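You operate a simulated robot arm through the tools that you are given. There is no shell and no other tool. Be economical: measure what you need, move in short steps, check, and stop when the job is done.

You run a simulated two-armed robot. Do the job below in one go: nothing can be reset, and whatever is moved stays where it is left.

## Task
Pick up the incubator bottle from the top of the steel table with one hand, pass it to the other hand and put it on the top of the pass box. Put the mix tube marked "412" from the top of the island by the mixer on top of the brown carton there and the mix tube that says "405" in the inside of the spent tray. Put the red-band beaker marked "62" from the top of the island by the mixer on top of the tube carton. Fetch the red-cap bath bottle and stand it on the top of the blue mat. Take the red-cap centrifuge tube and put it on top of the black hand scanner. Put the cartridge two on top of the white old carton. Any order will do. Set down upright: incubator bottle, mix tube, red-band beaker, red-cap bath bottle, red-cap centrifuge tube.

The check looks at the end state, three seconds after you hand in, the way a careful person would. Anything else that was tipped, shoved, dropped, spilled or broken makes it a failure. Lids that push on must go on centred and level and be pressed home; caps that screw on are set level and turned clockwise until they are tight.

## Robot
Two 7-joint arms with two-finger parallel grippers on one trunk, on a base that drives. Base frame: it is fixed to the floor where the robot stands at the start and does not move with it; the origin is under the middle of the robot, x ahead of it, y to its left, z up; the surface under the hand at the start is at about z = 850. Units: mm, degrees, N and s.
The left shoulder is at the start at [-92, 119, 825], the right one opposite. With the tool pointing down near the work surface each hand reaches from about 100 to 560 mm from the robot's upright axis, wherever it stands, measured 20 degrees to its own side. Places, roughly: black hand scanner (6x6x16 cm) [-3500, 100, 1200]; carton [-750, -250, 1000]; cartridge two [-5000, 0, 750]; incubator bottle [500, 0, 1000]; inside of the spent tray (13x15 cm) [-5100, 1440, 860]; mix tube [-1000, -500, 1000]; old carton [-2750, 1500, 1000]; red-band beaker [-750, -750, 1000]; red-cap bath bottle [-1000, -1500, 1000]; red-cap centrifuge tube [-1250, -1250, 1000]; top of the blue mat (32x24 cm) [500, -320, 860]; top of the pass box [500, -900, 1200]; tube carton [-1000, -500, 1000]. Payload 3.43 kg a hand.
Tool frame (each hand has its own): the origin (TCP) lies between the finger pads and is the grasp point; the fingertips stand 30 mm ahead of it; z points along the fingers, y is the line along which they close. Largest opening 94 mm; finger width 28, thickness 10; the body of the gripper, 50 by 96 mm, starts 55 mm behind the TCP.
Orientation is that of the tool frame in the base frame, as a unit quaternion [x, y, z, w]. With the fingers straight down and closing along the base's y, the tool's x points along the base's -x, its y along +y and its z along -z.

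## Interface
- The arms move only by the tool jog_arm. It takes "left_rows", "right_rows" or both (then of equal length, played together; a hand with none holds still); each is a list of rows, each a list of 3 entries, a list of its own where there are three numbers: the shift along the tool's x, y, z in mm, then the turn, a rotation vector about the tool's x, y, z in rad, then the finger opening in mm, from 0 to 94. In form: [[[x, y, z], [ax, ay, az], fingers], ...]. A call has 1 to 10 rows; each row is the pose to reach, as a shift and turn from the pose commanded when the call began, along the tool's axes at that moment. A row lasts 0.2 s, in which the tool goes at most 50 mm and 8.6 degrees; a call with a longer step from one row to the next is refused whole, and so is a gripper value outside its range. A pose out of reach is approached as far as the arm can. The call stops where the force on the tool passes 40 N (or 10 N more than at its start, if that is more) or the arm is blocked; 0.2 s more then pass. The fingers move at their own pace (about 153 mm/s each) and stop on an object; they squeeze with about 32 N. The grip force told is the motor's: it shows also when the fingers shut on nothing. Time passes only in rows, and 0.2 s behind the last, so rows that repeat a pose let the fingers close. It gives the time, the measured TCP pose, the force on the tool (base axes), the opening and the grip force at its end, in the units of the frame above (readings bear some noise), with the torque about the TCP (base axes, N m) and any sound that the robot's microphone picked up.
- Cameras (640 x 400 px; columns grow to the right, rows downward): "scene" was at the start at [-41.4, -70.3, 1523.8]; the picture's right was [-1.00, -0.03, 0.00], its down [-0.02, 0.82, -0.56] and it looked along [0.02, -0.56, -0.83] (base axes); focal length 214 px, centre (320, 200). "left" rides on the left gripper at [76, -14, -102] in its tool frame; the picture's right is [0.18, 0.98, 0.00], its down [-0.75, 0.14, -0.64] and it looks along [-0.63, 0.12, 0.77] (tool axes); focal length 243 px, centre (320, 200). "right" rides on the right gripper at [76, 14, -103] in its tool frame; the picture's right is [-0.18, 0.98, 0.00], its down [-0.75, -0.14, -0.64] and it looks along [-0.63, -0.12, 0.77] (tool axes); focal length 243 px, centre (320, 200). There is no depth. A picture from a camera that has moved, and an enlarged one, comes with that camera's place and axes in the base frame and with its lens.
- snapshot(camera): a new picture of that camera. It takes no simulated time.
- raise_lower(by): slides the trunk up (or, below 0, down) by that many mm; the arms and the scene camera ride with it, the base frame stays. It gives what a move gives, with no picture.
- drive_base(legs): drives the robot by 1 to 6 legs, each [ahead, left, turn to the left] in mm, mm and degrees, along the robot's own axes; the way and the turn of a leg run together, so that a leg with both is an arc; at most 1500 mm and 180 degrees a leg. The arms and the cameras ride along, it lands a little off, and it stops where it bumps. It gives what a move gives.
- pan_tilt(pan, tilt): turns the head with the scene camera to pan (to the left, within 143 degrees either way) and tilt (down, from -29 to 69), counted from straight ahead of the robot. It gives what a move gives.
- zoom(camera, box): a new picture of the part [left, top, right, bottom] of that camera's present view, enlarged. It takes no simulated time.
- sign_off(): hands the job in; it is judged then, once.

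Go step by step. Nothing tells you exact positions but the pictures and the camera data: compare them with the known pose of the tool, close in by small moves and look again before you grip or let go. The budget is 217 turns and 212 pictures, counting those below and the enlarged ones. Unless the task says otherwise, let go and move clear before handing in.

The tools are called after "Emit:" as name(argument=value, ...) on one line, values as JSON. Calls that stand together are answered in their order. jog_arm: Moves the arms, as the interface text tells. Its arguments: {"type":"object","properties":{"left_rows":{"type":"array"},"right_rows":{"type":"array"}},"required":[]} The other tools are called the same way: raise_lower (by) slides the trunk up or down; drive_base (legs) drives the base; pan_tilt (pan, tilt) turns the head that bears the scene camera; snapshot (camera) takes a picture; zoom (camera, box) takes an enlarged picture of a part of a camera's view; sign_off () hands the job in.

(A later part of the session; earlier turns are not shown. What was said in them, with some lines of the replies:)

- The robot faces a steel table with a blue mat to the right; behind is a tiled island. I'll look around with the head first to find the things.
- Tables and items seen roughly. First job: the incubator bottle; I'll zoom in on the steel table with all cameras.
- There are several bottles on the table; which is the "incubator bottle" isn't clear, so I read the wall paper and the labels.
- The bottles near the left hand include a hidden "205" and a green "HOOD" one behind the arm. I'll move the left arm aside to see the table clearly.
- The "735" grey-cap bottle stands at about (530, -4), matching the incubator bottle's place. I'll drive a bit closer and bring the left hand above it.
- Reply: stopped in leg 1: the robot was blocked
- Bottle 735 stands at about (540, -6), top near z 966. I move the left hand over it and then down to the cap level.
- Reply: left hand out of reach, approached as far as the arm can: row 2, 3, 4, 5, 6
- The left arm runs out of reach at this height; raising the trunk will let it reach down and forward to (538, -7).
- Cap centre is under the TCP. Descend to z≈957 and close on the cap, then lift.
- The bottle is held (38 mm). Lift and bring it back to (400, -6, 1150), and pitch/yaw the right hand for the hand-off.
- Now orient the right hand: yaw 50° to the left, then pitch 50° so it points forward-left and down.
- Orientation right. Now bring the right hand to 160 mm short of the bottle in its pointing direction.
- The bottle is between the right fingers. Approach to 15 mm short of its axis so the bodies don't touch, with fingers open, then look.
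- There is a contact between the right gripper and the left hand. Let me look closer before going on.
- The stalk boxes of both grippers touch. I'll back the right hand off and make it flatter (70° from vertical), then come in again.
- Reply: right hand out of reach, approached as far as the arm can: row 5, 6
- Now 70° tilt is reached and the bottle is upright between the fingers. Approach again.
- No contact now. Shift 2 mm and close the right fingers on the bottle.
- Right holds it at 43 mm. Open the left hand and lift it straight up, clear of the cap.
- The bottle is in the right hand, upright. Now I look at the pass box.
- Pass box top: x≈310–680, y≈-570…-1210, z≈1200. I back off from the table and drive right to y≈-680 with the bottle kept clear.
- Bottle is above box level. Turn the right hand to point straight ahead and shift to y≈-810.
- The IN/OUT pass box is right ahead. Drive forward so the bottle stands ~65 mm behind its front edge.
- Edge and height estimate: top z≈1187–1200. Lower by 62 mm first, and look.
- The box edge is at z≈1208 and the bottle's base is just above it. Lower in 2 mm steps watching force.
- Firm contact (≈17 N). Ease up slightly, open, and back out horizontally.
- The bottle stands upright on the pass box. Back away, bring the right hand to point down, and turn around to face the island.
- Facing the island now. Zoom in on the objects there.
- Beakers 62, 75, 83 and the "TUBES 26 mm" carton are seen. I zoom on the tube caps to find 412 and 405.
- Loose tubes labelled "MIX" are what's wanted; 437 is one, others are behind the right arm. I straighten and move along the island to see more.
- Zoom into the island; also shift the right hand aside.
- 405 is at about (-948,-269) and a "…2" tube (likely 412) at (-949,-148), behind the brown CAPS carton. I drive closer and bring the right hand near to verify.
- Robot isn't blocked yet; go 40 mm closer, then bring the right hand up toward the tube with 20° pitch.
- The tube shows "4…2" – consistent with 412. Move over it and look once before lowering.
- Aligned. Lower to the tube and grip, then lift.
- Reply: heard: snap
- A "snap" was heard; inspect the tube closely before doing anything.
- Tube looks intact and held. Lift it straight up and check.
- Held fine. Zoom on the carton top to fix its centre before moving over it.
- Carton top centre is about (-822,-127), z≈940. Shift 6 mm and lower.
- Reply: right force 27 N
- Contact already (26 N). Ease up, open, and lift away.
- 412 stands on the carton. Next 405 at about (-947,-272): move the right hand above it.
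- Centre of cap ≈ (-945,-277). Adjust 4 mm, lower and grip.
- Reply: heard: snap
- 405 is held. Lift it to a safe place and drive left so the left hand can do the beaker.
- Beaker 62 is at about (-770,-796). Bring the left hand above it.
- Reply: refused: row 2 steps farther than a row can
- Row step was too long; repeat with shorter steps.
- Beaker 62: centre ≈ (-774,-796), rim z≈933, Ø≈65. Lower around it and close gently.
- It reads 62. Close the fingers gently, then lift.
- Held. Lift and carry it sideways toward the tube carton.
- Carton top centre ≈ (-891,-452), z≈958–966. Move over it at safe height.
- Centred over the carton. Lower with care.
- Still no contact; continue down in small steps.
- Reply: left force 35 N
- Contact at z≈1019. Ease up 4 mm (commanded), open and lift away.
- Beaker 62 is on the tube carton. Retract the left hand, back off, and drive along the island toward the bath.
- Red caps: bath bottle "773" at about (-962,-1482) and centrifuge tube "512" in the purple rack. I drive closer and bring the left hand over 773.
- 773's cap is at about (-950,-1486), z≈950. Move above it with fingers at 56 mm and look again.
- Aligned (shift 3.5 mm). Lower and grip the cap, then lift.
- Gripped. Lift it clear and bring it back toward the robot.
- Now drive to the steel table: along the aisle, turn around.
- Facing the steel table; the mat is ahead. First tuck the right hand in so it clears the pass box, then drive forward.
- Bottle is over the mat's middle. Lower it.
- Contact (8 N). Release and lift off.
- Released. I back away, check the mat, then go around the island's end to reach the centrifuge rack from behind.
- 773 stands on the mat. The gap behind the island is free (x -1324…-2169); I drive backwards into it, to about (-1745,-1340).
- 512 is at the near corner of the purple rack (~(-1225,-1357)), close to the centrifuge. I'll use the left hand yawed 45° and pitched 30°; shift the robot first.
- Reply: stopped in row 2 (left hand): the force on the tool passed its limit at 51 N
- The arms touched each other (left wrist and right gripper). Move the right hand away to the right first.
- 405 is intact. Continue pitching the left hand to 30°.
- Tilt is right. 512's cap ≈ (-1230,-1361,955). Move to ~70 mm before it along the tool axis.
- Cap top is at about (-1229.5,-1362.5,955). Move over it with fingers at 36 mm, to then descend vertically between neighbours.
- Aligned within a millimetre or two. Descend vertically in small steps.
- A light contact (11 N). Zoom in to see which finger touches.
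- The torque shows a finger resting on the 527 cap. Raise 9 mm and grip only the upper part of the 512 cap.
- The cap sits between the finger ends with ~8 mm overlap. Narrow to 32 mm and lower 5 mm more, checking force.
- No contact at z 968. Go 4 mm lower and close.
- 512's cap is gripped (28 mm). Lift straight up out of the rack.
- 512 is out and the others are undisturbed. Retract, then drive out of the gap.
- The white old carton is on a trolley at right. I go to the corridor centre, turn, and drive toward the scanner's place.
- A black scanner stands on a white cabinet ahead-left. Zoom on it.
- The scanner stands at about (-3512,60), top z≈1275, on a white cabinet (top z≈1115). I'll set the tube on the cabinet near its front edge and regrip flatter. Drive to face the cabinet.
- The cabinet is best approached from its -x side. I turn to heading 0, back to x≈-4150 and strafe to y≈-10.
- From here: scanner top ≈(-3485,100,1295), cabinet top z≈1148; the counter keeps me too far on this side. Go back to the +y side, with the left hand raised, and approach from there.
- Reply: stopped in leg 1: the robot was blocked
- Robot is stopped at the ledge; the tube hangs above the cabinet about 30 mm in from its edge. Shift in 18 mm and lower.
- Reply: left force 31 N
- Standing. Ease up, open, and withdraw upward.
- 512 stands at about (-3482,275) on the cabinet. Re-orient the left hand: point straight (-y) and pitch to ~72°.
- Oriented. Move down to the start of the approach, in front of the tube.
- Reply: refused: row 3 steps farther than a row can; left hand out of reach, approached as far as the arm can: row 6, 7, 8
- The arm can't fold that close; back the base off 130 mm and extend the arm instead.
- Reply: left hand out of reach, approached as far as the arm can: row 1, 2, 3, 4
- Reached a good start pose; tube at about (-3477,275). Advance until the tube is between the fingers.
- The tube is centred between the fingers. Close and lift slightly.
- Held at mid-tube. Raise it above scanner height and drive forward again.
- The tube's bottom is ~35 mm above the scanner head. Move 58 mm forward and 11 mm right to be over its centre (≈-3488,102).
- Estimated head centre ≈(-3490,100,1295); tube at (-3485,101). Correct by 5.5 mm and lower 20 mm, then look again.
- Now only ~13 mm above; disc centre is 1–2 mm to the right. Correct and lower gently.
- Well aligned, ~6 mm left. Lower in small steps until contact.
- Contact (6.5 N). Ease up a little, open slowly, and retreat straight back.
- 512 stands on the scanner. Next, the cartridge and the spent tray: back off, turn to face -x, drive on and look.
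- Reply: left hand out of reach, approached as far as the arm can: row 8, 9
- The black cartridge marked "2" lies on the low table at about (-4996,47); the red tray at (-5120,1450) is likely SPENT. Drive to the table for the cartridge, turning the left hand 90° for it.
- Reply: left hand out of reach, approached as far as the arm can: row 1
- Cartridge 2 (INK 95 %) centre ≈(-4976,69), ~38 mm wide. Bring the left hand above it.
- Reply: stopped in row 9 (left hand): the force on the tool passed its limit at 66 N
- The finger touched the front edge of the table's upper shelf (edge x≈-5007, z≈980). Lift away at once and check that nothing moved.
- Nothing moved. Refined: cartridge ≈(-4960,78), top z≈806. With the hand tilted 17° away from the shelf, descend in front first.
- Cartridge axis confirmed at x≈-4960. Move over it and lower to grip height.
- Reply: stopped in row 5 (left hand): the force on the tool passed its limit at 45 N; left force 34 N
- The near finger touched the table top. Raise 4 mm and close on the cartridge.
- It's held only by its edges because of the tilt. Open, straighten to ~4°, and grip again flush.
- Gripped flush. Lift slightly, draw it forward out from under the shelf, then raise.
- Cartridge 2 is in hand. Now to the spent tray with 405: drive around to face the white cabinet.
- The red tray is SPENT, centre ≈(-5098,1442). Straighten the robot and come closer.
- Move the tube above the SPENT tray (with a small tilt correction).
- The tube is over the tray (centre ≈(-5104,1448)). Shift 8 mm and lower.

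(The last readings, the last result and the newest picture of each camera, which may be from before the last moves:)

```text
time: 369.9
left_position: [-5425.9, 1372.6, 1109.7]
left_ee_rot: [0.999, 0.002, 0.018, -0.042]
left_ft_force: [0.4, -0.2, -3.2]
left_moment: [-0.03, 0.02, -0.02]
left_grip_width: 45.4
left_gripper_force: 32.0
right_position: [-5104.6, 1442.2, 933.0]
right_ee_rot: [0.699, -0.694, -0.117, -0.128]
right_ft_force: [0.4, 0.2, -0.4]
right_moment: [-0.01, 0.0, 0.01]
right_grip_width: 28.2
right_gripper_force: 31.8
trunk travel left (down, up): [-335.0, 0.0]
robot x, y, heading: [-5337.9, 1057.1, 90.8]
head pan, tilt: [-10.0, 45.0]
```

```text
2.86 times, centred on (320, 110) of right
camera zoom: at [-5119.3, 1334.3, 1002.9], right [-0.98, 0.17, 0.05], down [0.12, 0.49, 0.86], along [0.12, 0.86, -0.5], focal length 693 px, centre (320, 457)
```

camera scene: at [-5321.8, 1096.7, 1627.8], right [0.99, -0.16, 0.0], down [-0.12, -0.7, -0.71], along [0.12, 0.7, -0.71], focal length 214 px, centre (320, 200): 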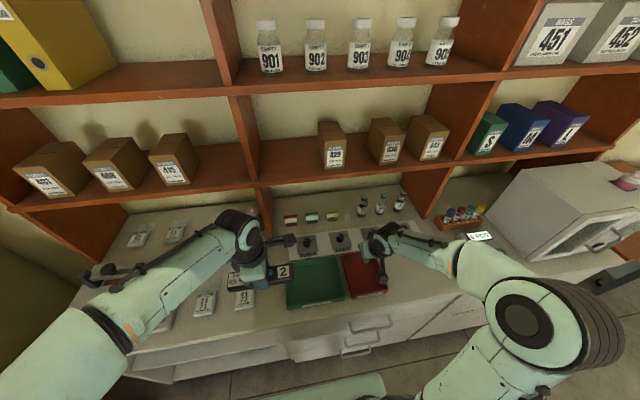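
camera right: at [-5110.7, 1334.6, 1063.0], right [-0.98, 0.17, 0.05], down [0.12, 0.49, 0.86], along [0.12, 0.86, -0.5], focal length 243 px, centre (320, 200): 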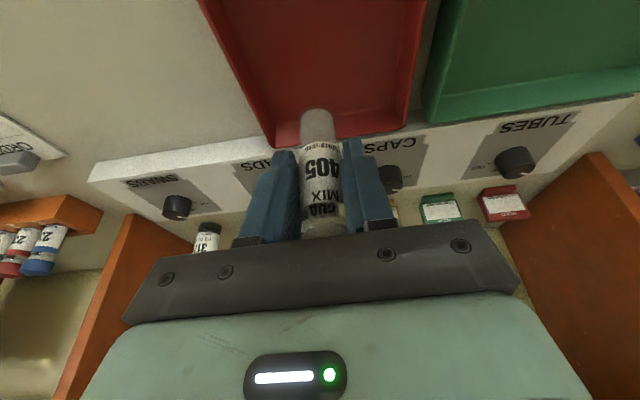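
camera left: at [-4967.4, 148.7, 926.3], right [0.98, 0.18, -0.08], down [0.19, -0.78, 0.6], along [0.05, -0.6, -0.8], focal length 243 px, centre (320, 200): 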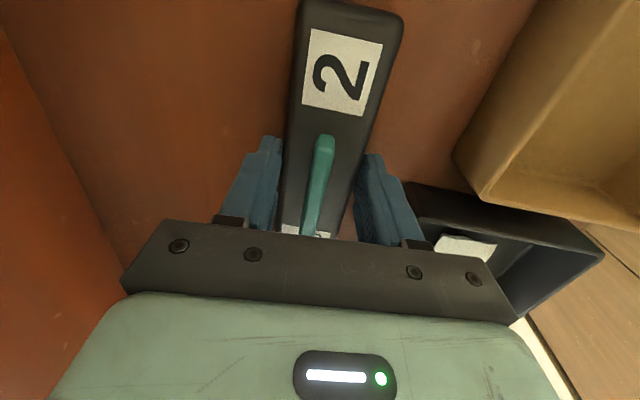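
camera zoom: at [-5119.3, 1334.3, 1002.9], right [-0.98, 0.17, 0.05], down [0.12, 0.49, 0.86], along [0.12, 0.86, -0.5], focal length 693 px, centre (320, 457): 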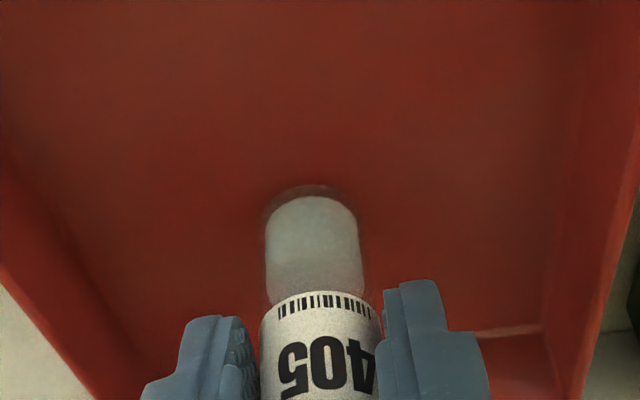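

Nearly down. Continue in 2 mm steps to contact.

Emit:
jog_arm(right_rows=[[[0.7, 0, 1.9], [0, 0, 0], 10], [[1.4, 0, 3.8], [0, 0, 0], 10]])

Emit:
jog_arm(right_rows=[[[0.7, 0, 1.9], [0, 0, 0], 10], [[1.4, 0, 3.8], [0, 0, 0], 10]])

```text
time: 370.4
left_position: [-5425.8, 1372.3, 1108.4]
left_ee_rot: [0.999, 0.002, 0.017, -0.043]
left_ft_force: [-0.1, -0.2, -2.6]
left_moment: [-0.02, -0.02, -0.03]
left_grip_width: 45.6
left_gripper_force: 31.9
right_position: [-5104.1, 1442.4, 929.2]
right_ee_rot: [0.698, -0.694, -0.119, -0.13]
right_ft_force: [0.8, -2.6, 13.6]
right_moment: [0.12, 0.02, 0.02]
right_grip_width: 28.2
right_gripper_force: 32.0
trunk travel left (down, up): [-335.0, 0.0]
robot x, y, heading: [-5333.2, 1062.8, 90.6]
head pan, tilt: [-10.0, 45.0]
```

```text
time: 371.1
left_position: [-5425.2, 1372.1, 1108.9]
left_ee_rot: [0.999, 0.002, 0.017, -0.043]
left_ft_force: [0.7, -1.0, -2.6]
left_moment: [-0.01, -0.04, -0.02]
left_grip_width: 45.5
left_gripper_force: 31.5
right_position: [-5105.3, 1443.8, 926.4]
right_ee_rot: [0.698, -0.694, -0.119, -0.131]
right_ft_force: [3.1, 0.3, 31.5]
right_moment: [0.47, 0.02, -0.03]
right_grip_width: 28.4
right_gripper_force: 32.3
trunk travel left (down, up): [-335.0, 0.0]
robot x, y, heading: [-5332.1, 1062.8, 90.3]
head pan, tilt: [-10.0, 45.0]
```

Contact. Ease up, open and lift away vertically.

Emit:
jog_arm(right_rows=[[[-1.4, 0, -3.8], [0, 0, 0], 10], [[-1.4, 0, -3.8], [0, 0, 0], 32], [[-1.4, 0, -3.8], [0, 0, 0], 55], [[-1.4, 0, -3.8], [0, 0, 0], 60], [[-11, 0, -30], [0, 0, 0], 60], [[-27, 0, -75], [0, 0, 0], 60], [[-43, 0, -120], [0, 0, 0], 60], [[-40, 0, -165], [0, 0, 0], 60]])

Emit:
snapshot(camera="right")

```text
time: 372.9
left_position: [-5426.2, 1372.4, 1110.1]
left_ee_rot: [0.999, 0.002, 0.018, -0.043]
left_ft_force: [-0.5, -0.6, -2.3]
left_moment: [0.02, -0.02, -0.02]
left_grip_width: 45.6
left_gripper_force: 32.5
right_position: [-5107.1, 1424.8, 1095.6]
right_ee_rot: [0.699, -0.694, -0.118, -0.128]
right_ft_force: [0.2, 0.4, 0.3]
right_moment: [0.01, 0.01, 0.01]
right_grip_width: 60.1
right_gripper_force: 0.2
trunk travel left (down, up): [-335.0, 0.0]
robot x, y, heading: [-5337.9, 1057.5, 90.8]
head pan, tilt: [-10.0, 45.0]
```

```text
40 pictures are left
camera right: at [-5122.2, 1318.2, 1166.8], right [-0.98, 0.17, 0.05], down [0.12, 0.49, 0.86], along [0.12, 0.86, -0.5], focal length 243 px, centre (320, 200)
```

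right: 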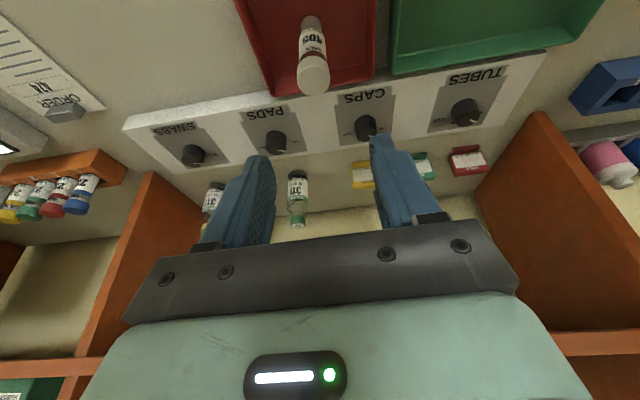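

405 stands in the SPENT tray. Now carry the cartridge to the old carton: back off and strafe along the corridor.

Emit:
jog_arm(right_rows=[[[40, 0, -25], [0, 0, 0], 60], [[80, 0, -50], [0, 0, 0], 60], [[120, 0, -70], [0, 0, 0], 60]])

Emit:
drive_base(legs=[[-230, 0, 0], [0, -1300, -0.5], [0, -1270, 0]])

Emit:
pan_tilt(pan=0, tilt=42)

Emit:
snapshot(camera="scene")

```text
time: 373.6
left_position: [-5426.1, 1372.4, 1108.9]
left_ee_rot: [0.999, 0.002, 0.017, -0.042]
left_ft_force: [0.4, 0.1, -3.1]
left_moment: [-0.01, -0.04, 0.03]
left_grip_width: 45.7
left_gripper_force: 31.8
right_position: [-5109.4, 1289.6, 1117.8]
right_ee_rot: [0.699, -0.694, -0.117, -0.129]
right_ft_force: [-0.2, 0.2, 0.1]
right_moment: [0.03, 0.0, 0.02]
right_grip_width: 60.3
right_gripper_force: 0.0
trunk travel left (down, up): [-335.0, 0.0]
robot x, y, heading: [-5335.8, 1057.3, 91.0]
head pan, tilt: [-10.0, 45.0]
```

```text
time: 397.1
left_position: [-2908.2, 1141.2, 1109.2]
left_ee_rot: [0.999, 0.008, 0.016, -0.043]
left_ft_force: [-0.1, -0.1, -4.2]
left_moment: [-0.04, 0.0, -0.01]
left_grip_width: 45.7
left_gripper_force: 32.0
right_position: [-2591.9, 1060.8, 1117.8]
right_ee_rot: [0.703, -0.69, -0.118, -0.129]
right_ft_force: [-1.0, 0.4, 0.3]
right_moment: [-0.01, 0.01, 0.03]
right_grip_width: 59.9
right_gripper_force: 0.0
trunk travel left (down, up): [-335.0, 0.0]
robot x, y, heading: [-2817.3, 832.4, 91.2]
head pan, tilt: [-10.0, 45.0]
```

```text
time: 397.9
left_position: [-2908.5, 1142.3, 1108.1]
left_ee_rot: [0.999, 0.008, 0.018, -0.042]
left_ft_force: [-0.3, -0.2, -3.3]
left_moment: [0.02, 0.03, 0.0]
left_grip_width: 45.7
left_gripper_force: 32.0
right_position: [-2591.8, 1061.7, 1118.1]
right_ee_rot: [0.702, -0.69, -0.118, -0.128]
right_ft_force: [0.0, 0.2, -0.3]
right_moment: [0.03, -0.02, -0.03]
right_grip_width: 59.8
right_gripper_force: 0.1
trunk travel left (down, up): [-335.0, 0.0]
robot x, y, heading: [-2817.5, 832.0, 91.5]
head pan, tilt: [0.0, 42.0]
```

```text
39 pictures are left
camera scene: at [-2816.2, 870.2, 1632.1], right [1.0, 0.02, 0.0], down [0.01, -0.67, -0.74], along [-0.01, 0.74, -0.67], focal length 214 px, centre (320, 200)
```

scene: 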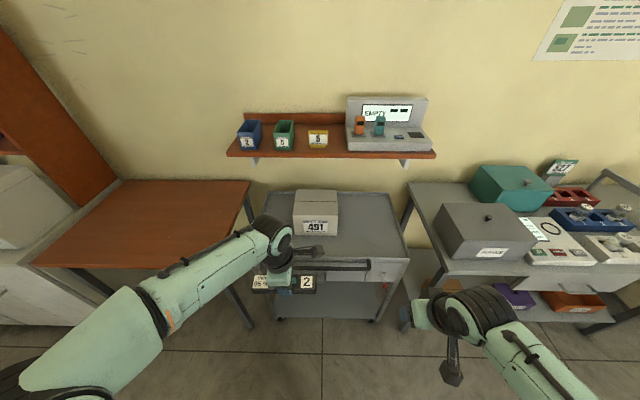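

Emit:
zoom(camera="scene", box=[250, 170, 390, 300])

```text
3.08 times, centred on (320, 235) of scene
camera zoom: at [-2816.2, 870.2, 1632.1], right [1.0, 0.02, 0.0], down [0.01, -0.67, -0.74], along [-0.01, 0.74, -0.67], focal length 660 px, centre (320, 92)
```

zoom: 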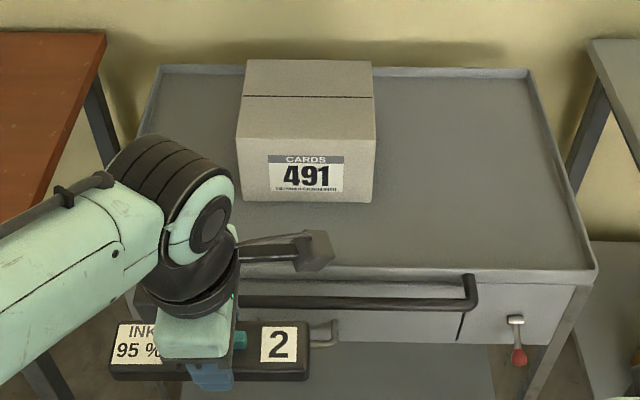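

The old carton (CARDS 491): top centre ≈(-2843,1564), z≈995, with a wall shelf above its rear. Drive closer so the cartridge comes in over its front half.

Emit:
drive_base(legs=[[235, -65, -1.5]])

Emit:
jog_arm(left_rows=[[[0, -40, 0], [0, 0, 0], 15], [[0, -80, 0], [0, 0, 0], 15], [[0, -120, 0], [0, 0, 0], 15], [[0, -145, 0], [0, 0, 0], 15], [[0, -145, 0], [0, 0, 0], 15]])

Emit:
snapshot(camera="scene")

Emit:
snapshot(camera="left")

```text
time: 399.7
left_position: [-2836.9, 1379.8, 1109.2]
left_ee_rot: [0.999, -0.006, 0.017, -0.041]
left_ft_force: [0.1, -0.3, -4.1]
left_moment: [0.0, -0.05, 0.02]
left_grip_width: 45.5
left_gripper_force: 32.0
right_position: [-2522.4, 1291.0, 1116.3]
right_ee_rot: [-0.692, 0.7, 0.116, 0.131]
right_ft_force: [-0.7, 0.4, 0.9]
right_moment: [-0.01, 0.04, -0.04]
right_grip_width: 60.1
right_gripper_force: 0.0
trunk travel left (down, up): [-335.0, 0.0]
robot x, y, heading: [-2755.0, 1064.3, 89.7]
head pan, tilt: [0.0, 42.0]
```

```text
time: 400.9
left_position: [-2835.5, 1526.8, 1120.1]
left_ee_rot: [0.999, -0.007, 0.018, -0.042]
left_ft_force: [-0.5, 0.6, -3.5]
left_moment: [0.0, 0.0, -0.05]
left_grip_width: 45.7
left_gripper_force: 32.1
right_position: [-2523.3, 1290.7, 1117.8]
right_ee_rot: [-0.692, 0.7, 0.115, 0.13]
right_ft_force: [0.8, 0.4, 0.0]
right_moment: [0.01, 0.03, 0.01]
right_grip_width: 60.1
right_gripper_force: 0.0
trunk travel left (down, up): [-335.0, 0.0]
robot x, y, heading: [-2751.3, 1066.7, 89.4]
head pan, tilt: [0.0, 42.0]
```

```text
37 pictures are left
camera scene: at [-2753.2, 1106.5, 1632.1], right [1.0, -0.01, 0.0], down [-0.01, -0.67, -0.74], along [0.01, 0.74, -0.67], focal length 214 px, centre (320, 200)
```

scene: 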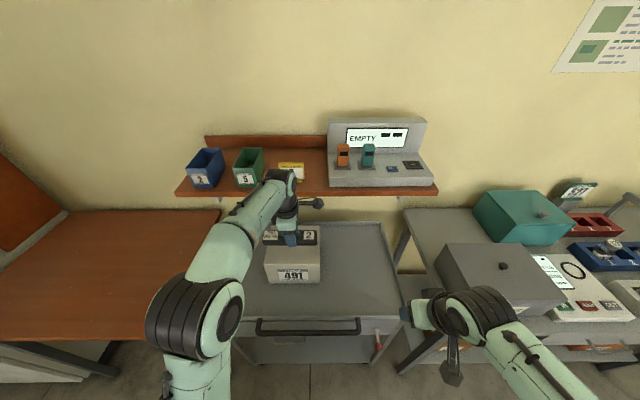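

```text
36 pictures are left
camera left: at [-2762.9, 1530.4, 1223.6], right [0.17, -0.98, -0.08], down [-0.78, -0.18, 0.6], along [-0.6, -0.04, -0.8], focal length 243 px, centre (320, 200)
```

left: 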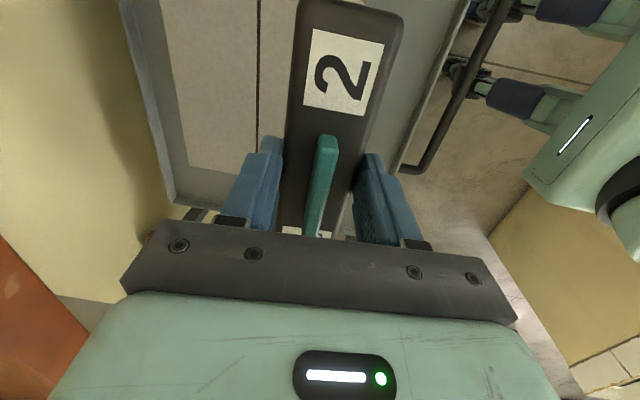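

Emit:
zoom(camera="scene", box=[230, 150, 350, 290])

```text
2.86 times, centred on (290, 220) of scene
camera zoom: at [-2753.2, 1106.5, 1632.1], right [1.0, -0.01, 0.0], down [-0.01, -0.67, -0.74], along [0.01, 0.74, -0.67], focal length 613 px, centre (406, 143)
```

zoom: 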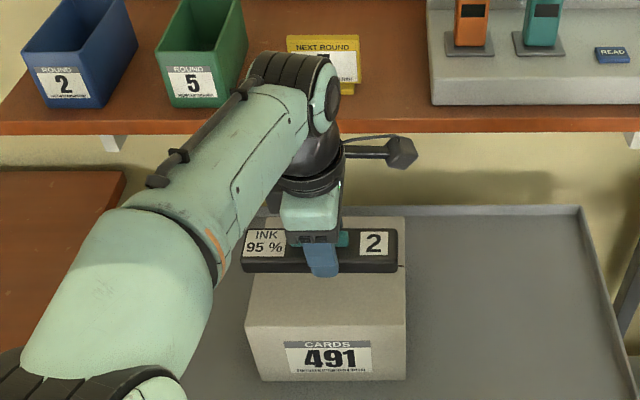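

Carton top spans y 1494–1660; the cartridge is over its front half. Shift 8 mm left and lower 72 mm.

Emit:
jog_arm(left_rows=[[[-4, 1.5, 18], [0, 0, 0], 15], [[-8, 3, 36], [0, 0, 0], 15], [[-8, 4.6, 54], [0, 0, 0], 15], [[-8, 6, 70], [0, 0, 0], 15], [[-8, 6, 70], [0, 0, 0], 15]])

Emit:
zoom(camera="scene", box=[230, 150, 350, 290])

```text
time: 402.1
left_position: [-2841.8, 1523.8, 1048.7]
left_ee_rot: [0.999, -0.007, 0.017, -0.042]
left_ft_force: [0.5, 0.2, -3.7]
left_moment: [0.0, -0.05, 0.0]
left_grip_width: 45.8
left_gripper_force: 31.9
right_position: [-2523.0, 1291.6, 1116.9]
right_ee_rot: [-0.692, 0.701, 0.115, 0.129]
right_ft_force: [-0.8, -0.4, -0.2]
right_moment: [-0.03, 0.04, 0.02]
right_grip_width: 60.0
right_gripper_force: 0.0
trunk travel left (down, up): [-335.0, 0.0]
robot x, y, heading: [-2750.0, 1066.5, 89.5]
head pan, tilt: [0.0, 42.0]
```

```text
2.86 times, centred on (290, 220) of scene
camera zoom: at [-2753.2, 1106.8, 1632.1], right [1.0, -0.01, 0.0], down [-0.01, -0.67, -0.74], along [0.01, 0.74, -0.67], focal length 613 px, centre (406, 143)
```

zoom: 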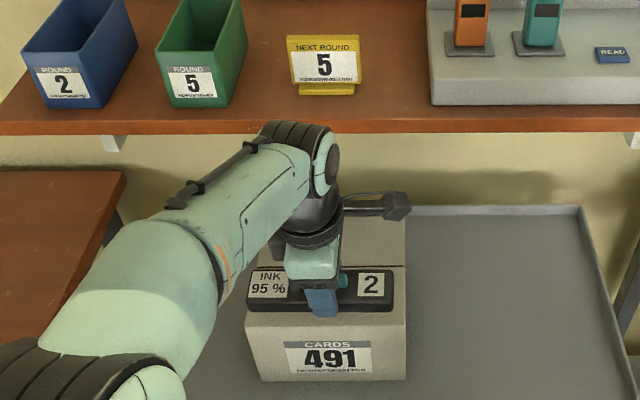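

Emit:
jog_arm(left_rows=[[[0, 0.3, 3], [0, 0, 0], 15], [[0, 0.5, 6], [0, 0, 0], 15], [[0, 0.7, 8], [0, 0, 0], 15]])

Emit:
jog_arm(left_rows=[[[0, 0.2, 2], [0, 0, 0], 15], [[0, 0.3, 4], [0, 0, 0], 15]])

```text
time: 402.9
left_position: [-2843.2, 1524.7, 1042.0]
left_ee_rot: [0.999, -0.007, 0.018, -0.042]
left_ft_force: [-0.5, -0.5, -4.0]
left_moment: [0.03, -0.05, 0.01]
left_grip_width: 45.8
left_gripper_force: 32.1
right_position: [-2522.7, 1291.2, 1117.4]
right_ee_rot: [-0.692, 0.701, 0.116, 0.13]
right_ft_force: [0.2, -0.9, 0.1]
right_moment: [0.01, 0.02, -0.01]
right_grip_width: 60.2
right_gripper_force: 0.0
trunk travel left (down, up): [-335.0, 0.0]
robot x, y, heading: [-2752.4, 1063.8, 89.5]
head pan, tilt: [0.0, 42.0]
```

```text
time: 403.5
left_position: [-2841.9, 1525.3, 1038.4]
left_ee_rot: [0.999, -0.006, 0.017, -0.042]
left_ft_force: [0.8, 0.0, -3.9]
left_moment: [-0.01, -0.01, -0.01]
left_grip_width: 45.8
left_gripper_force: 32.5
right_position: [-2523.1, 1291.1, 1117.5]
right_ee_rot: [-0.691, 0.701, 0.116, 0.13]
right_ft_force: [0.1, 0.5, 0.0]
right_moment: [0.02, 0.01, 0.01]
right_grip_width: 59.9
right_gripper_force: 0.0
trunk travel left (down, up): [-335.0, 0.0]
robot x, y, heading: [-2753.2, 1064.7, 89.5]
head pan, tilt: [0.0, 42.0]
```

Emit:
jog_arm(left_rows=[[[0, 0.2, 2], [0, 0, 0], 15], [[0, 0.3, 4], [0, 0, 0], 15]])

Emit:
jog_arm(left_rows=[[[0, 0.2, 2], [0, 0, 0], 15], [[0, 0.3, 4], [0, 0, 0], 15]])

Emit:
zoom(camera="scene", box=[260, 200, 350, 290])

```text
time: 404.1
left_position: [-2841.4, 1523.9, 1033.6]
left_ee_rot: [0.999, -0.005, 0.018, -0.042]
left_ft_force: [-0.9, 0.1, -3.1]
left_moment: [0.0, -0.06, 0.01]
left_grip_width: 45.4
left_gripper_force: 32.4
right_position: [-2522.7, 1291.7, 1117.4]
right_ee_rot: [-0.692, 0.701, 0.116, 0.13]
right_ft_force: [0.5, 1.0, 0.4]
right_moment: [-0.02, 0.0, 0.0]
right_grip_width: 60.1
right_gripper_force: 0.1
trunk travel left (down, up): [-335.0, 0.0]
robot x, y, heading: [-2753.8, 1069.1, 89.4]
head pan, tilt: [0.0, 42.0]
```

```text
time: 404.7
left_position: [-2841.8, 1525.7, 1031.0]
left_ee_rot: [0.999, -0.006, 0.018, -0.042]
left_ft_force: [-1.1, 0.2, -2.9]
left_moment: [-0.01, -0.03, 0.01]
left_grip_width: 45.8
left_gripper_force: 31.8
right_position: [-2523.2, 1292.0, 1117.3]
right_ee_rot: [-0.692, 0.701, 0.116, 0.131]
right_ft_force: [-0.6, -1.1, -0.2]
right_moment: [0.01, -0.01, -0.03]
right_grip_width: 59.9
right_gripper_force: 0.0
trunk travel left (down, up): [-335.0, 0.0]
robot x, y, heading: [-2755.0, 1067.3, 89.3]
head pan, tilt: [0.0, 42.0]
```

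```text
4.44 times, centred on (305, 245) of scene
camera zoom: at [-2753.1, 1106.9, 1632.1], right [1.0, -0.01, 0.0], down [-0.01, -0.67, -0.74], along [0.01, 0.74, -0.67], focal length 953 px, centre (387, 0)
```

zoom: 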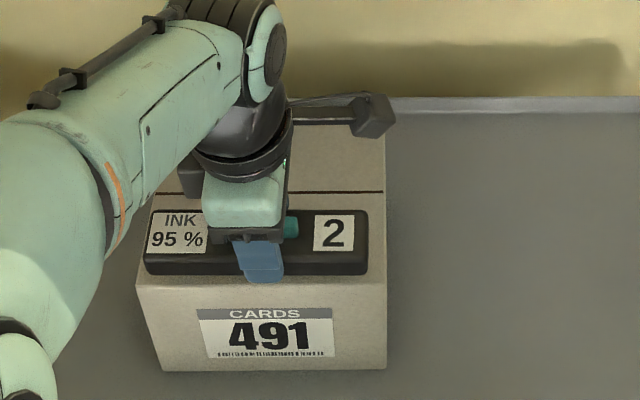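

Emit:
jog_arm(left_rows=[[[0, 0.2, 2], [0, 0, 0], 15], [[0, 0.3, 4], [0, 0, 0], 15], [[0, 0.5, 6], [0, 0, 0], 15]])

Emit:
jog_arm(left_rows=[[[0, 0.2, 2], [0, 0, 0], 15], [[0, 0.3, 4], [0, 0, 0], 15]])

```text
time: 405.5
left_position: [-2840.9, 1525.1, 1025.7]
left_ee_rot: [0.999, -0.007, 0.019, -0.042]
left_ft_force: [0.4, -0.8, -2.5]
left_moment: [0.02, 0.02, 0.01]
left_grip_width: 45.9
left_gripper_force: 32.0
right_position: [-2523.7, 1291.3, 1118.2]
right_ee_rot: [-0.691, 0.701, 0.116, 0.13]
right_ft_force: [0.1, -0.6, -0.3]
right_moment: [-0.01, 0.01, 0.03]
right_grip_width: 60.2
right_gripper_force: 0.1
trunk travel left (down, up): [-335.0, 0.0]
robot x, y, heading: [-2753.8, 1064.9, 89.5]
head pan, tilt: [0.0, 42.0]
```

```text
time: 406.1
left_position: [-2840.1, 1526.2, 1019.9]
left_ee_rot: [0.999, -0.006, 0.018, -0.043]
left_ft_force: [0.2, -0.4, -2.9]
left_moment: [-0.01, -0.02, -0.01]
left_grip_width: 45.8
left_gripper_force: 32.1
right_position: [-2523.2, 1291.0, 1116.5]
right_ee_rot: [-0.693, 0.7, 0.115, 0.13]
right_ft_force: [-0.8, 0.7, 0.2]
right_moment: [0.03, 0.04, -0.01]
right_grip_width: 60.2
right_gripper_force: 0.1
trunk travel left (down, up): [-335.0, 0.0]
robot x, y, heading: [-2752.6, 1067.1, 89.5]
head pan, tilt: [0.0, 42.0]
```

Emit:
jog_arm(left_rows=[[[0, 0.2, 2], [0, 0, 0], 15], [[0, 0.3, 4], [0, 0, 0], 15], [[0, 0.5, 6], [0, 0, 0], 15]])

Emit:
jog_arm(left_rows=[[[0, 0.2, 2], [0, 0, 0], 15], [[0, 0.3, 4], [0, 0, 0], 15]])

Emit:
zoom(camera="scene", box=[260, 200, 350, 290])

```text
time: 406.9
left_position: [-2840.5, 1524.2, 1013.6]
left_ee_rot: [0.999, -0.007, 0.018, -0.042]
left_ft_force: [-0.1, 0.7, -2.6]
left_moment: [0.03, -0.04, 0.0]
left_grip_width: 45.6
left_gripper_force: 32.3
right_position: [-2523.5, 1291.8, 1117.1]
right_ee_rot: [-0.692, 0.7, 0.115, 0.13]
right_ft_force: [0.0, -0.3, 0.1]
right_moment: [0.0, 0.02, 0.0]
right_grip_width: 60.2
right_gripper_force: 0.0
trunk travel left (down, up): [-335.0, 0.0]
robot x, y, heading: [-2752.2, 1067.4, 89.6]
head pan, tilt: [0.0, 42.0]
```

```text
time: 407.5
left_position: [-2838.8, 1525.1, 1010.6]
left_ee_rot: [0.999, -0.006, 0.018, -0.042]
left_ft_force: [-0.2, 0.4, -2.6]
left_moment: [-0.02, -0.03, 0.02]
left_grip_width: 45.6
left_gripper_force: 31.7
right_position: [-2523.3, 1290.8, 1117.4]
right_ee_rot: [-0.692, 0.7, 0.116, 0.131]
right_ft_force: [-0.4, 0.7, -0.5]
right_moment: [0.01, -0.04, -0.01]
right_grip_width: 60.0
right_gripper_force: 0.0
trunk travel left (down, up): [-335.0, 0.0]
robot x, y, heading: [-2752.5, 1065.6, 89.2]
head pan, tilt: [0.0, 42.0]
```

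```text
4.44 times, centred on (305, 245) of scene
camera zoom: at [-2753.1, 1106.9, 1632.1], right [1.0, -0.01, 0.0], down [-0.01, -0.67, -0.74], along [0.01, 0.74, -0.67], focal length 953 px, centre (387, 0)
```

zoom: 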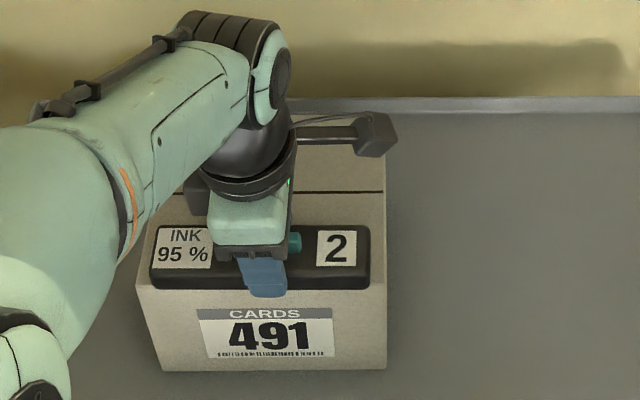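

The carton top is lower (z≈960, front y≈1511), so the cartridge must go further back. Raise a bit, move 28 mm back and 10 mm left, then lower.

Emit:
jog_arm(left_rows=[[[0, 0, -6], [0, 0, 0], 15], [[-5, -14, -6], [0, 0, 0], 15], [[-10, -28, -5], [0, 0, 0], 15], [[-10, -28, 2], [0, 0, 0], 15], [[-10, -28, 2], [0, 0, 0], 15]])

Emit:
jog_arm(left_rows=[[[0, 0.2, 2], [0, 0, 0], 15], [[0, 0.3, 4], [0, 0, 0], 15]])

Emit:
zoom(camera="scene", box=[260, 170, 370, 290])

```text
time: 408.7
left_position: [-2849.4, 1553.3, 1010.0]
left_ee_rot: [0.999, -0.006, 0.018, -0.043]
left_ft_force: [0.1, -0.4, -3.0]
left_moment: [0.02, -0.05, 0.0]
left_grip_width: 45.5
left_gripper_force: 32.0
right_position: [-2523.7, 1291.3, 1117.2]
right_ee_rot: [-0.692, 0.701, 0.116, 0.13]
right_ft_force: [0.4, 0.4, 0.9]
right_moment: [0.02, -0.06, -0.01]
right_grip_width: 60.0
right_gripper_force: 0.1
trunk travel left (down, up): [-335.0, 0.0]
robot x, y, heading: [-2753.4, 1066.6, 89.6]
head pan, tilt: [0.0, 42.0]
```

```text
time: 409.3
left_position: [-2849.8, 1552.8, 1007.1]
left_ee_rot: [0.999, -0.006, 0.018, -0.042]
left_ft_force: [-0.4, 0.2, -3.6]
left_moment: [0.01, -0.01, 0.01]
left_grip_width: 45.3
left_gripper_force: 31.5
right_position: [-2522.8, 1291.3, 1117.5]
right_ee_rot: [-0.692, 0.701, 0.115, 0.129]
right_ft_force: [0.0, 1.1, 0.0]
right_moment: [-0.01, 0.02, 0.01]
right_grip_width: 59.8
right_gripper_force: 0.0
trunk travel left (down, up): [-335.0, 0.0]
robot x, y, heading: [-2748.0, 1064.4, 89.4]
head pan, tilt: [0.0, 42.0]
```

```text
3.33 times, centred on (315, 230) of scene
camera zoom: at [-2753.1, 1107.0, 1632.1], right [1.0, -0.01, 0.0], down [-0.01, -0.67, -0.74], along [0.01, 0.74, -0.67], focal length 715 px, centre (337, 100)
```

zoom: 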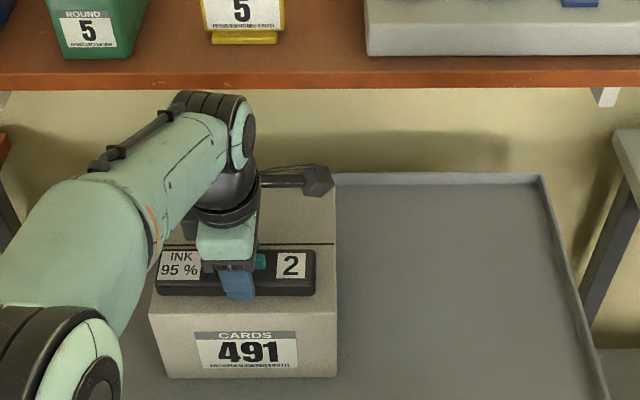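

Well inside the carton top now. Continue lowering until contact.

Emit:
jog_arm(left_rows=[[[0, 0.2, 2], [0, 0, 0], 15], [[0, 0.3, 4], [0, 0, 0], 15], [[0, 0.5, 6], [0, 0, 0], 15]])

Emit:
jog_arm(left_rows=[[[0, 0.2, 2], [0, 0, 0], 15], [[0, 0.3, 4], [0, 0, 0], 15]])

Emit:
jog_arm(left_rows=[[[0, 0.2, 2], [0, 0, 0], 15], [[0, 0.3, 4], [0, 0, 0], 15]])

```text
time: 410.1
left_position: [-2850.4, 1553.6, 1004.4]
left_ee_rot: [0.999, -0.006, 0.018, -0.045]
left_ft_force: [-4.0, -2.1, 19.9]
left_moment: [-0.55, 0.51, -0.03]
left_grip_width: 45.7
left_gripper_force: 32.6
right_position: [-2523.5, 1291.0, 1118.2]
right_ee_rot: [-0.692, 0.7, 0.116, 0.131]
right_ft_force: [0.6, -0.4, 0.1]
right_moment: [-0.01, -0.02, -0.01]
right_grip_width: 59.7
right_gripper_force: 0.1
trunk travel left (down, up): [-335.0, 0.0]
robot x, y, heading: [-2754.8, 1067.3, 89.5]
head pan, tilt: [0.0, 42.0]
```

```text
time: 410.7
left_position: [-2849.6, 1554.9, 999.7]
left_ee_rot: [0.999, -0.007, 0.019, -0.047]
left_ft_force: [-5.8, 4.6, 33.7]
left_moment: [-0.35, 0.18, -0.19]
left_grip_width: 47.1
left_gripper_force: 32.5
right_position: [-2524.5, 1289.3, 1120.2]
right_ee_rot: [-0.692, 0.7, 0.116, 0.131]
right_ft_force: [0.8, 0.4, 0.7]
right_moment: [-0.03, 0.01, -0.01]
right_grip_width: 59.9
right_gripper_force: 0.1
trunk travel left (down, up): [-335.0, 0.0]
robot x, y, heading: [-2751.6, 1070.0, 89.3]
head pan, tilt: [0.0, 42.0]
```

```text
time: 411.3
left_position: [-2847.8, 1553.8, 995.4]
left_ee_rot: [0.999, -0.006, 0.021, -0.047]
left_ft_force: [-4.4, 6.4, 34.1]
left_moment: [-0.38, -0.01, 0.18]
left_grip_width: 47.3
left_gripper_force: 31.6
right_position: [-2522.5, 1289.0, 1118.2]
right_ee_rot: [-0.692, 0.7, 0.116, 0.13]
right_ft_force: [-0.5, 0.9, -0.3]
right_moment: [0.0, -0.02, 0.03]
right_grip_width: 59.9
right_gripper_force: 0.1
trunk travel left (down, up): [-335.0, 0.0]
robot x, y, heading: [-2754.2, 1065.8, 89.4]
head pan, tilt: [0.0, 42.0]
```

Seated on the carton. Ease, open, lift slightly, then draw back toward me and up.

Emit:
jog_arm(left_rows=[[[0, 0, -4], [0, 0, 0], 48], [[0, 0, -4], [0, 0, 0], 60], [[0, 0, -4], [0, 0, 0], 60], [[0, -2, -35], [0, 0, 0], 60], [[0, 5, -60], [0, 0, 0], 60], [[0, 45, -75], [0, 0, 0], 60], [[0, 90, -90], [0, 0, 0], 60], [[0, 135, -100], [0, 0, 0], 60], [[0, 180, -110], [0, 0, 0], 60]])

Emit:
zoom(camera="scene", box=[220, 150, 380, 290])

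Emit:
snapshot(camera="left")

```text
time: 413.3
left_position: [-2856.3, 1363.7, 1088.1]
left_ee_rot: [0.999, -0.007, 0.017, -0.042]
left_ft_force: [0.6, -0.5, 0.5]
left_moment: [-0.03, 0.0, 0.01]
left_grip_width: 59.9
left_gripper_force: 0.1
right_position: [-2524.7, 1289.4, 1117.8]
right_ee_rot: [-0.692, 0.701, 0.116, 0.131]
right_ft_force: [0.4, 0.6, -0.5]
right_moment: [-0.02, -0.02, 0.01]
right_grip_width: 60.0
right_gripper_force: 0.1
trunk travel left (down, up): [-335.0, 0.0]
robot x, y, heading: [-2756.4, 1064.5, 89.4]
head pan, tilt: [0.0, 42.0]
```

```text
2.86 times, centred on (300, 220) of scene
camera zoom: at [-2753.8, 1105.2, 1632.1], right [1.0, -0.01, 0.0], down [-0.01, -0.67, -0.74], along [0.01, 0.74, -0.67], focal length 613 px, centre (377, 143)
```

zoom: 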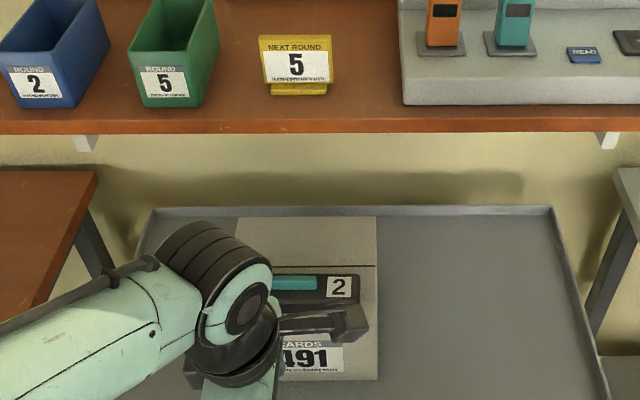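

```text
29 pictures are left
camera left: at [-2783.1, 1367.5, 1190.7], right [0.17, -0.98, -0.08], down [-0.78, -0.18, 0.6], along [-0.6, -0.04, -0.8], focal length 243 px, centre (320, 200)
```

left: 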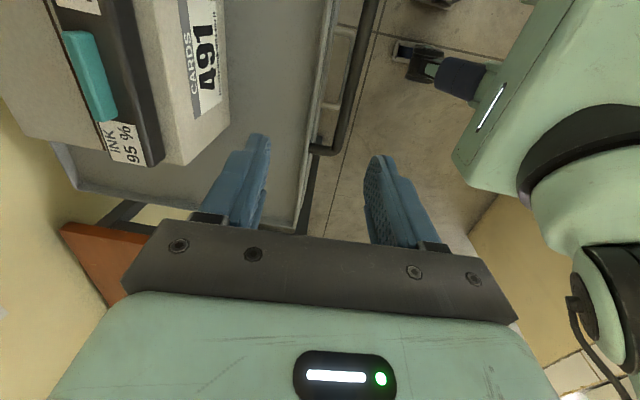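

The cartridge lies on the carton. Back off and check it in full.

Emit:
drive_base(legs=[[-250, 0, 0]])

Emit:
zoom(camera="scene", box=[240, 120, 400, 240])

```text
time: 415.1
left_position: [-2858.2, 1122.5, 1085.9]
left_ee_rot: [0.999, -0.007, 0.018, -0.042]
left_ft_force: [0.3, -0.7, 0.3]
left_moment: [0.05, -0.04, -0.04]
left_grip_width: 60.2
left_gripper_force: 0.0
right_position: [-2525.2, 1046.6, 1118.1]
right_ee_rot: [-0.692, 0.701, 0.116, 0.13]
right_ft_force: [0.0, -0.5, 0.6]
right_moment: [-0.01, -0.02, 0.03]
right_grip_width: 60.2
right_gripper_force: 0.1
trunk travel left (down, up): [-335.0, 0.0]
robot x, y, heading: [-2755.7, 822.6, 89.1]
head pan, tilt: [0.0, 42.0]
```

```text
3.33 times, centred on (320, 180) of scene
camera zoom: at [-2755.5, 862.2, 1632.3], right [1.0, -0.01, 0.0], down [-0.01, -0.67, -0.74], along [0.01, 0.74, -0.67], focal length 715 px, centre (320, 267)
```

zoom: 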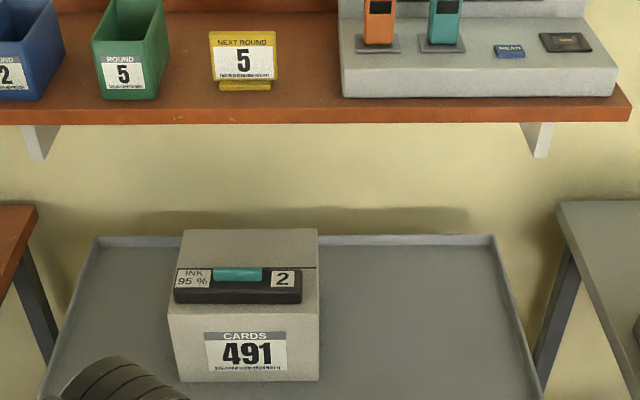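

All placed. One check remains: the number on the tube on the CAPS carton. I drive where its label side (+y) can be seen.

Emit:
drive_base(legs=[[0, -1060, 0]])

Emit:
pan_tilt(pan=-136, tilt=25)

Emit:
snapshot(camera="scene")

```text
time: 424.6
left_position: [-1801.3, 1110.0, 1086.3]
left_ee_rot: [0.999, -0.007, 0.018, -0.042]
left_ft_force: [-0.1, 0.2, 0.0]
left_moment: [0.0, 0.01, -0.03]
left_grip_width: 59.8
left_gripper_force: 0.1
right_position: [-1471.0, 1035.1, 1117.8]
right_ee_rot: [-0.692, 0.7, 0.116, 0.13]
right_ft_force: [1.9, 0.1, 0.0]
right_moment: [-0.01, -0.01, 0.0]
right_grip_width: 60.3
right_gripper_force: 0.1
trunk travel left (down, up): [-335.0, 0.0]
robot x, y, heading: [-1700.8, 807.1, 89.7]
head pan, tilt: [0.0, 42.0]
```

```text
time: 426.8
left_position: [-1802.7, 1110.3, 1087.2]
left_ee_rot: [0.999, -0.006, 0.017, -0.043]
left_ft_force: [0.0, 0.0, 0.4]
left_moment: [-0.03, -0.02, -0.01]
left_grip_width: 59.9
left_gripper_force: 0.0
right_position: [-1470.6, 1036.7, 1117.5]
right_ee_rot: [-0.692, 0.7, 0.116, 0.13]
right_ft_force: [-0.3, -0.1, -0.2]
right_moment: [0.0, -0.03, -0.01]
right_grip_width: 60.1
right_gripper_force: 0.1
trunk travel left (down, up): [-335.0, 0.0]
robot x, y, heading: [-1694.6, 813.9, 89.4]
head pan, tilt: [-136.0, 25.0]
```

```text
27 pictures are left
camera scene: at [-1637.4, 700.4, 1658.4], right [-0.73, -0.69, 0.0], down [-0.29, 0.31, -0.91], along [0.62, -0.66, -0.42], focal length 214 px, centre (320, 200)
```

scene: 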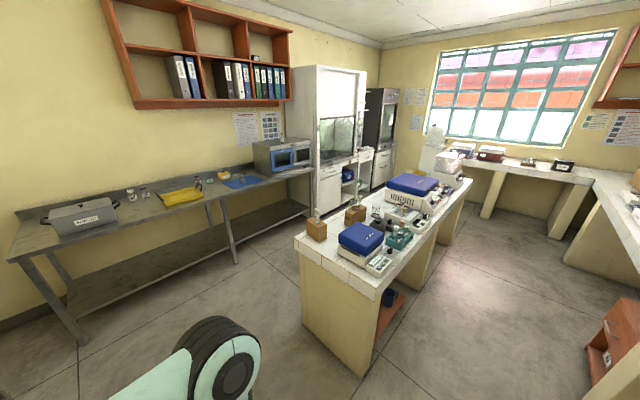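

Emit:
zoom(camera="scene", box=[302, 200, 332, 245])

Emit:
zoom(camera="scene", box=[335, 175, 435, 270])

Emit:
zoom(camera="scene", box=[180, 130, 320, 220])

```text
8.89 times, centred on (317, 222) of scene
camera zoom: at [-1637.4, 700.4, 1658.4], right [-0.73, -0.69, 0.0], down [-0.29, 0.31, -0.91], along [0.62, -0.66, -0.42], focal length 1906 px, centre (347, 0)
```

zoom: 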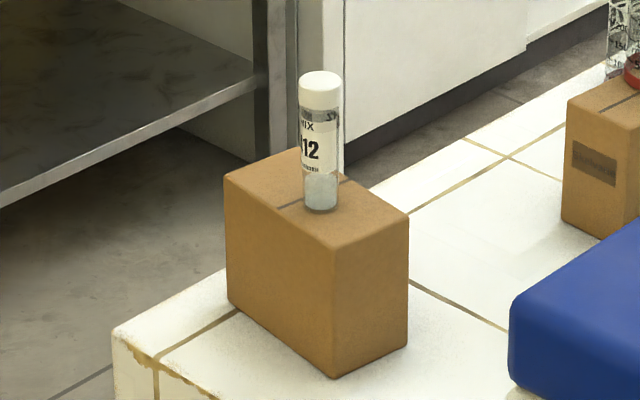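

```text
4.21 times, centred on (385, 222) of scene
camera zoom: at [-1637.4, 700.4, 1658.4], right [-0.73, -0.69, 0.0], down [-0.29, 0.31, -0.91], along [0.62, -0.66, -0.42], focal length 903 px, centre (46, 105)
```

zoom: 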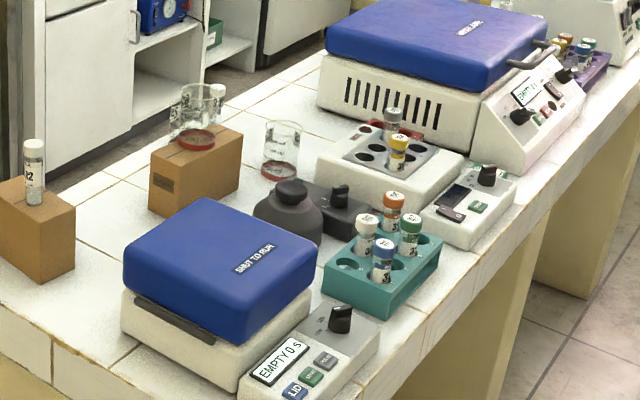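

```text
4.44 times, centred on (250, 175) of scene
camera zoom: at [-1637.4, 700.4, 1658.4], right [-0.73, -0.69, 0.0], down [-0.29, 0.31, -0.91], along [0.62, -0.66, -0.42], focal length 953 px, centre (631, 311)
```

zoom: 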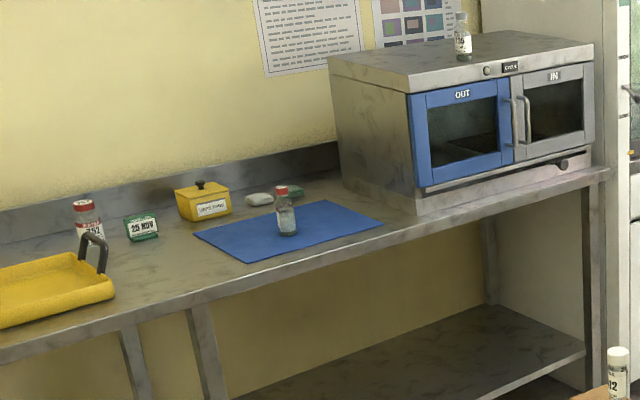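

Everything checks out: "412" stands on the CAPS carton, beaker 62 is on the tube carton, 773 is on the mat and 735 is on the pass box. I hand in.

Emit:
sign_off()

```text
The job is handed in.
```

The job is handed in: all seven items are where the task asked, the ones that had to stand are upright, and both hands are empty and clear.

- **Incubator bottle (735):** picked up with the left hand, passed to the right, and stood on the pass box.
- **Mix tube 412:** on top of the brown CAPS carton.
- **Mix tube 405:** standing inside the SPENT tray.
- **Red-band beaker 62:** on the TUBES carton.
- **Red-cap bath bottle (773):** on the blue mat.
- **Red-cap centrifuge tube (512):** on top of the black hand scanner.
- **Cartridge two (INK 95 %, marked 2):** on the white old carton (CARDS 491).

- **Identity of 735 and cartridge two:** neither carries a name label, so I chose them by the positions given in the task. The bottles' labels only say WATER.
- **Contacts along the way:** while I took the cartridge, a finger pressed the front edge of that table's upper shelf (66 N). The two arms also bumped each other once while one held tube 405. Nothing looked moved or damaged afterwards.
- **Snap sounds:** I heard a snap when gripping each mix tube. Both tubes looked intact.
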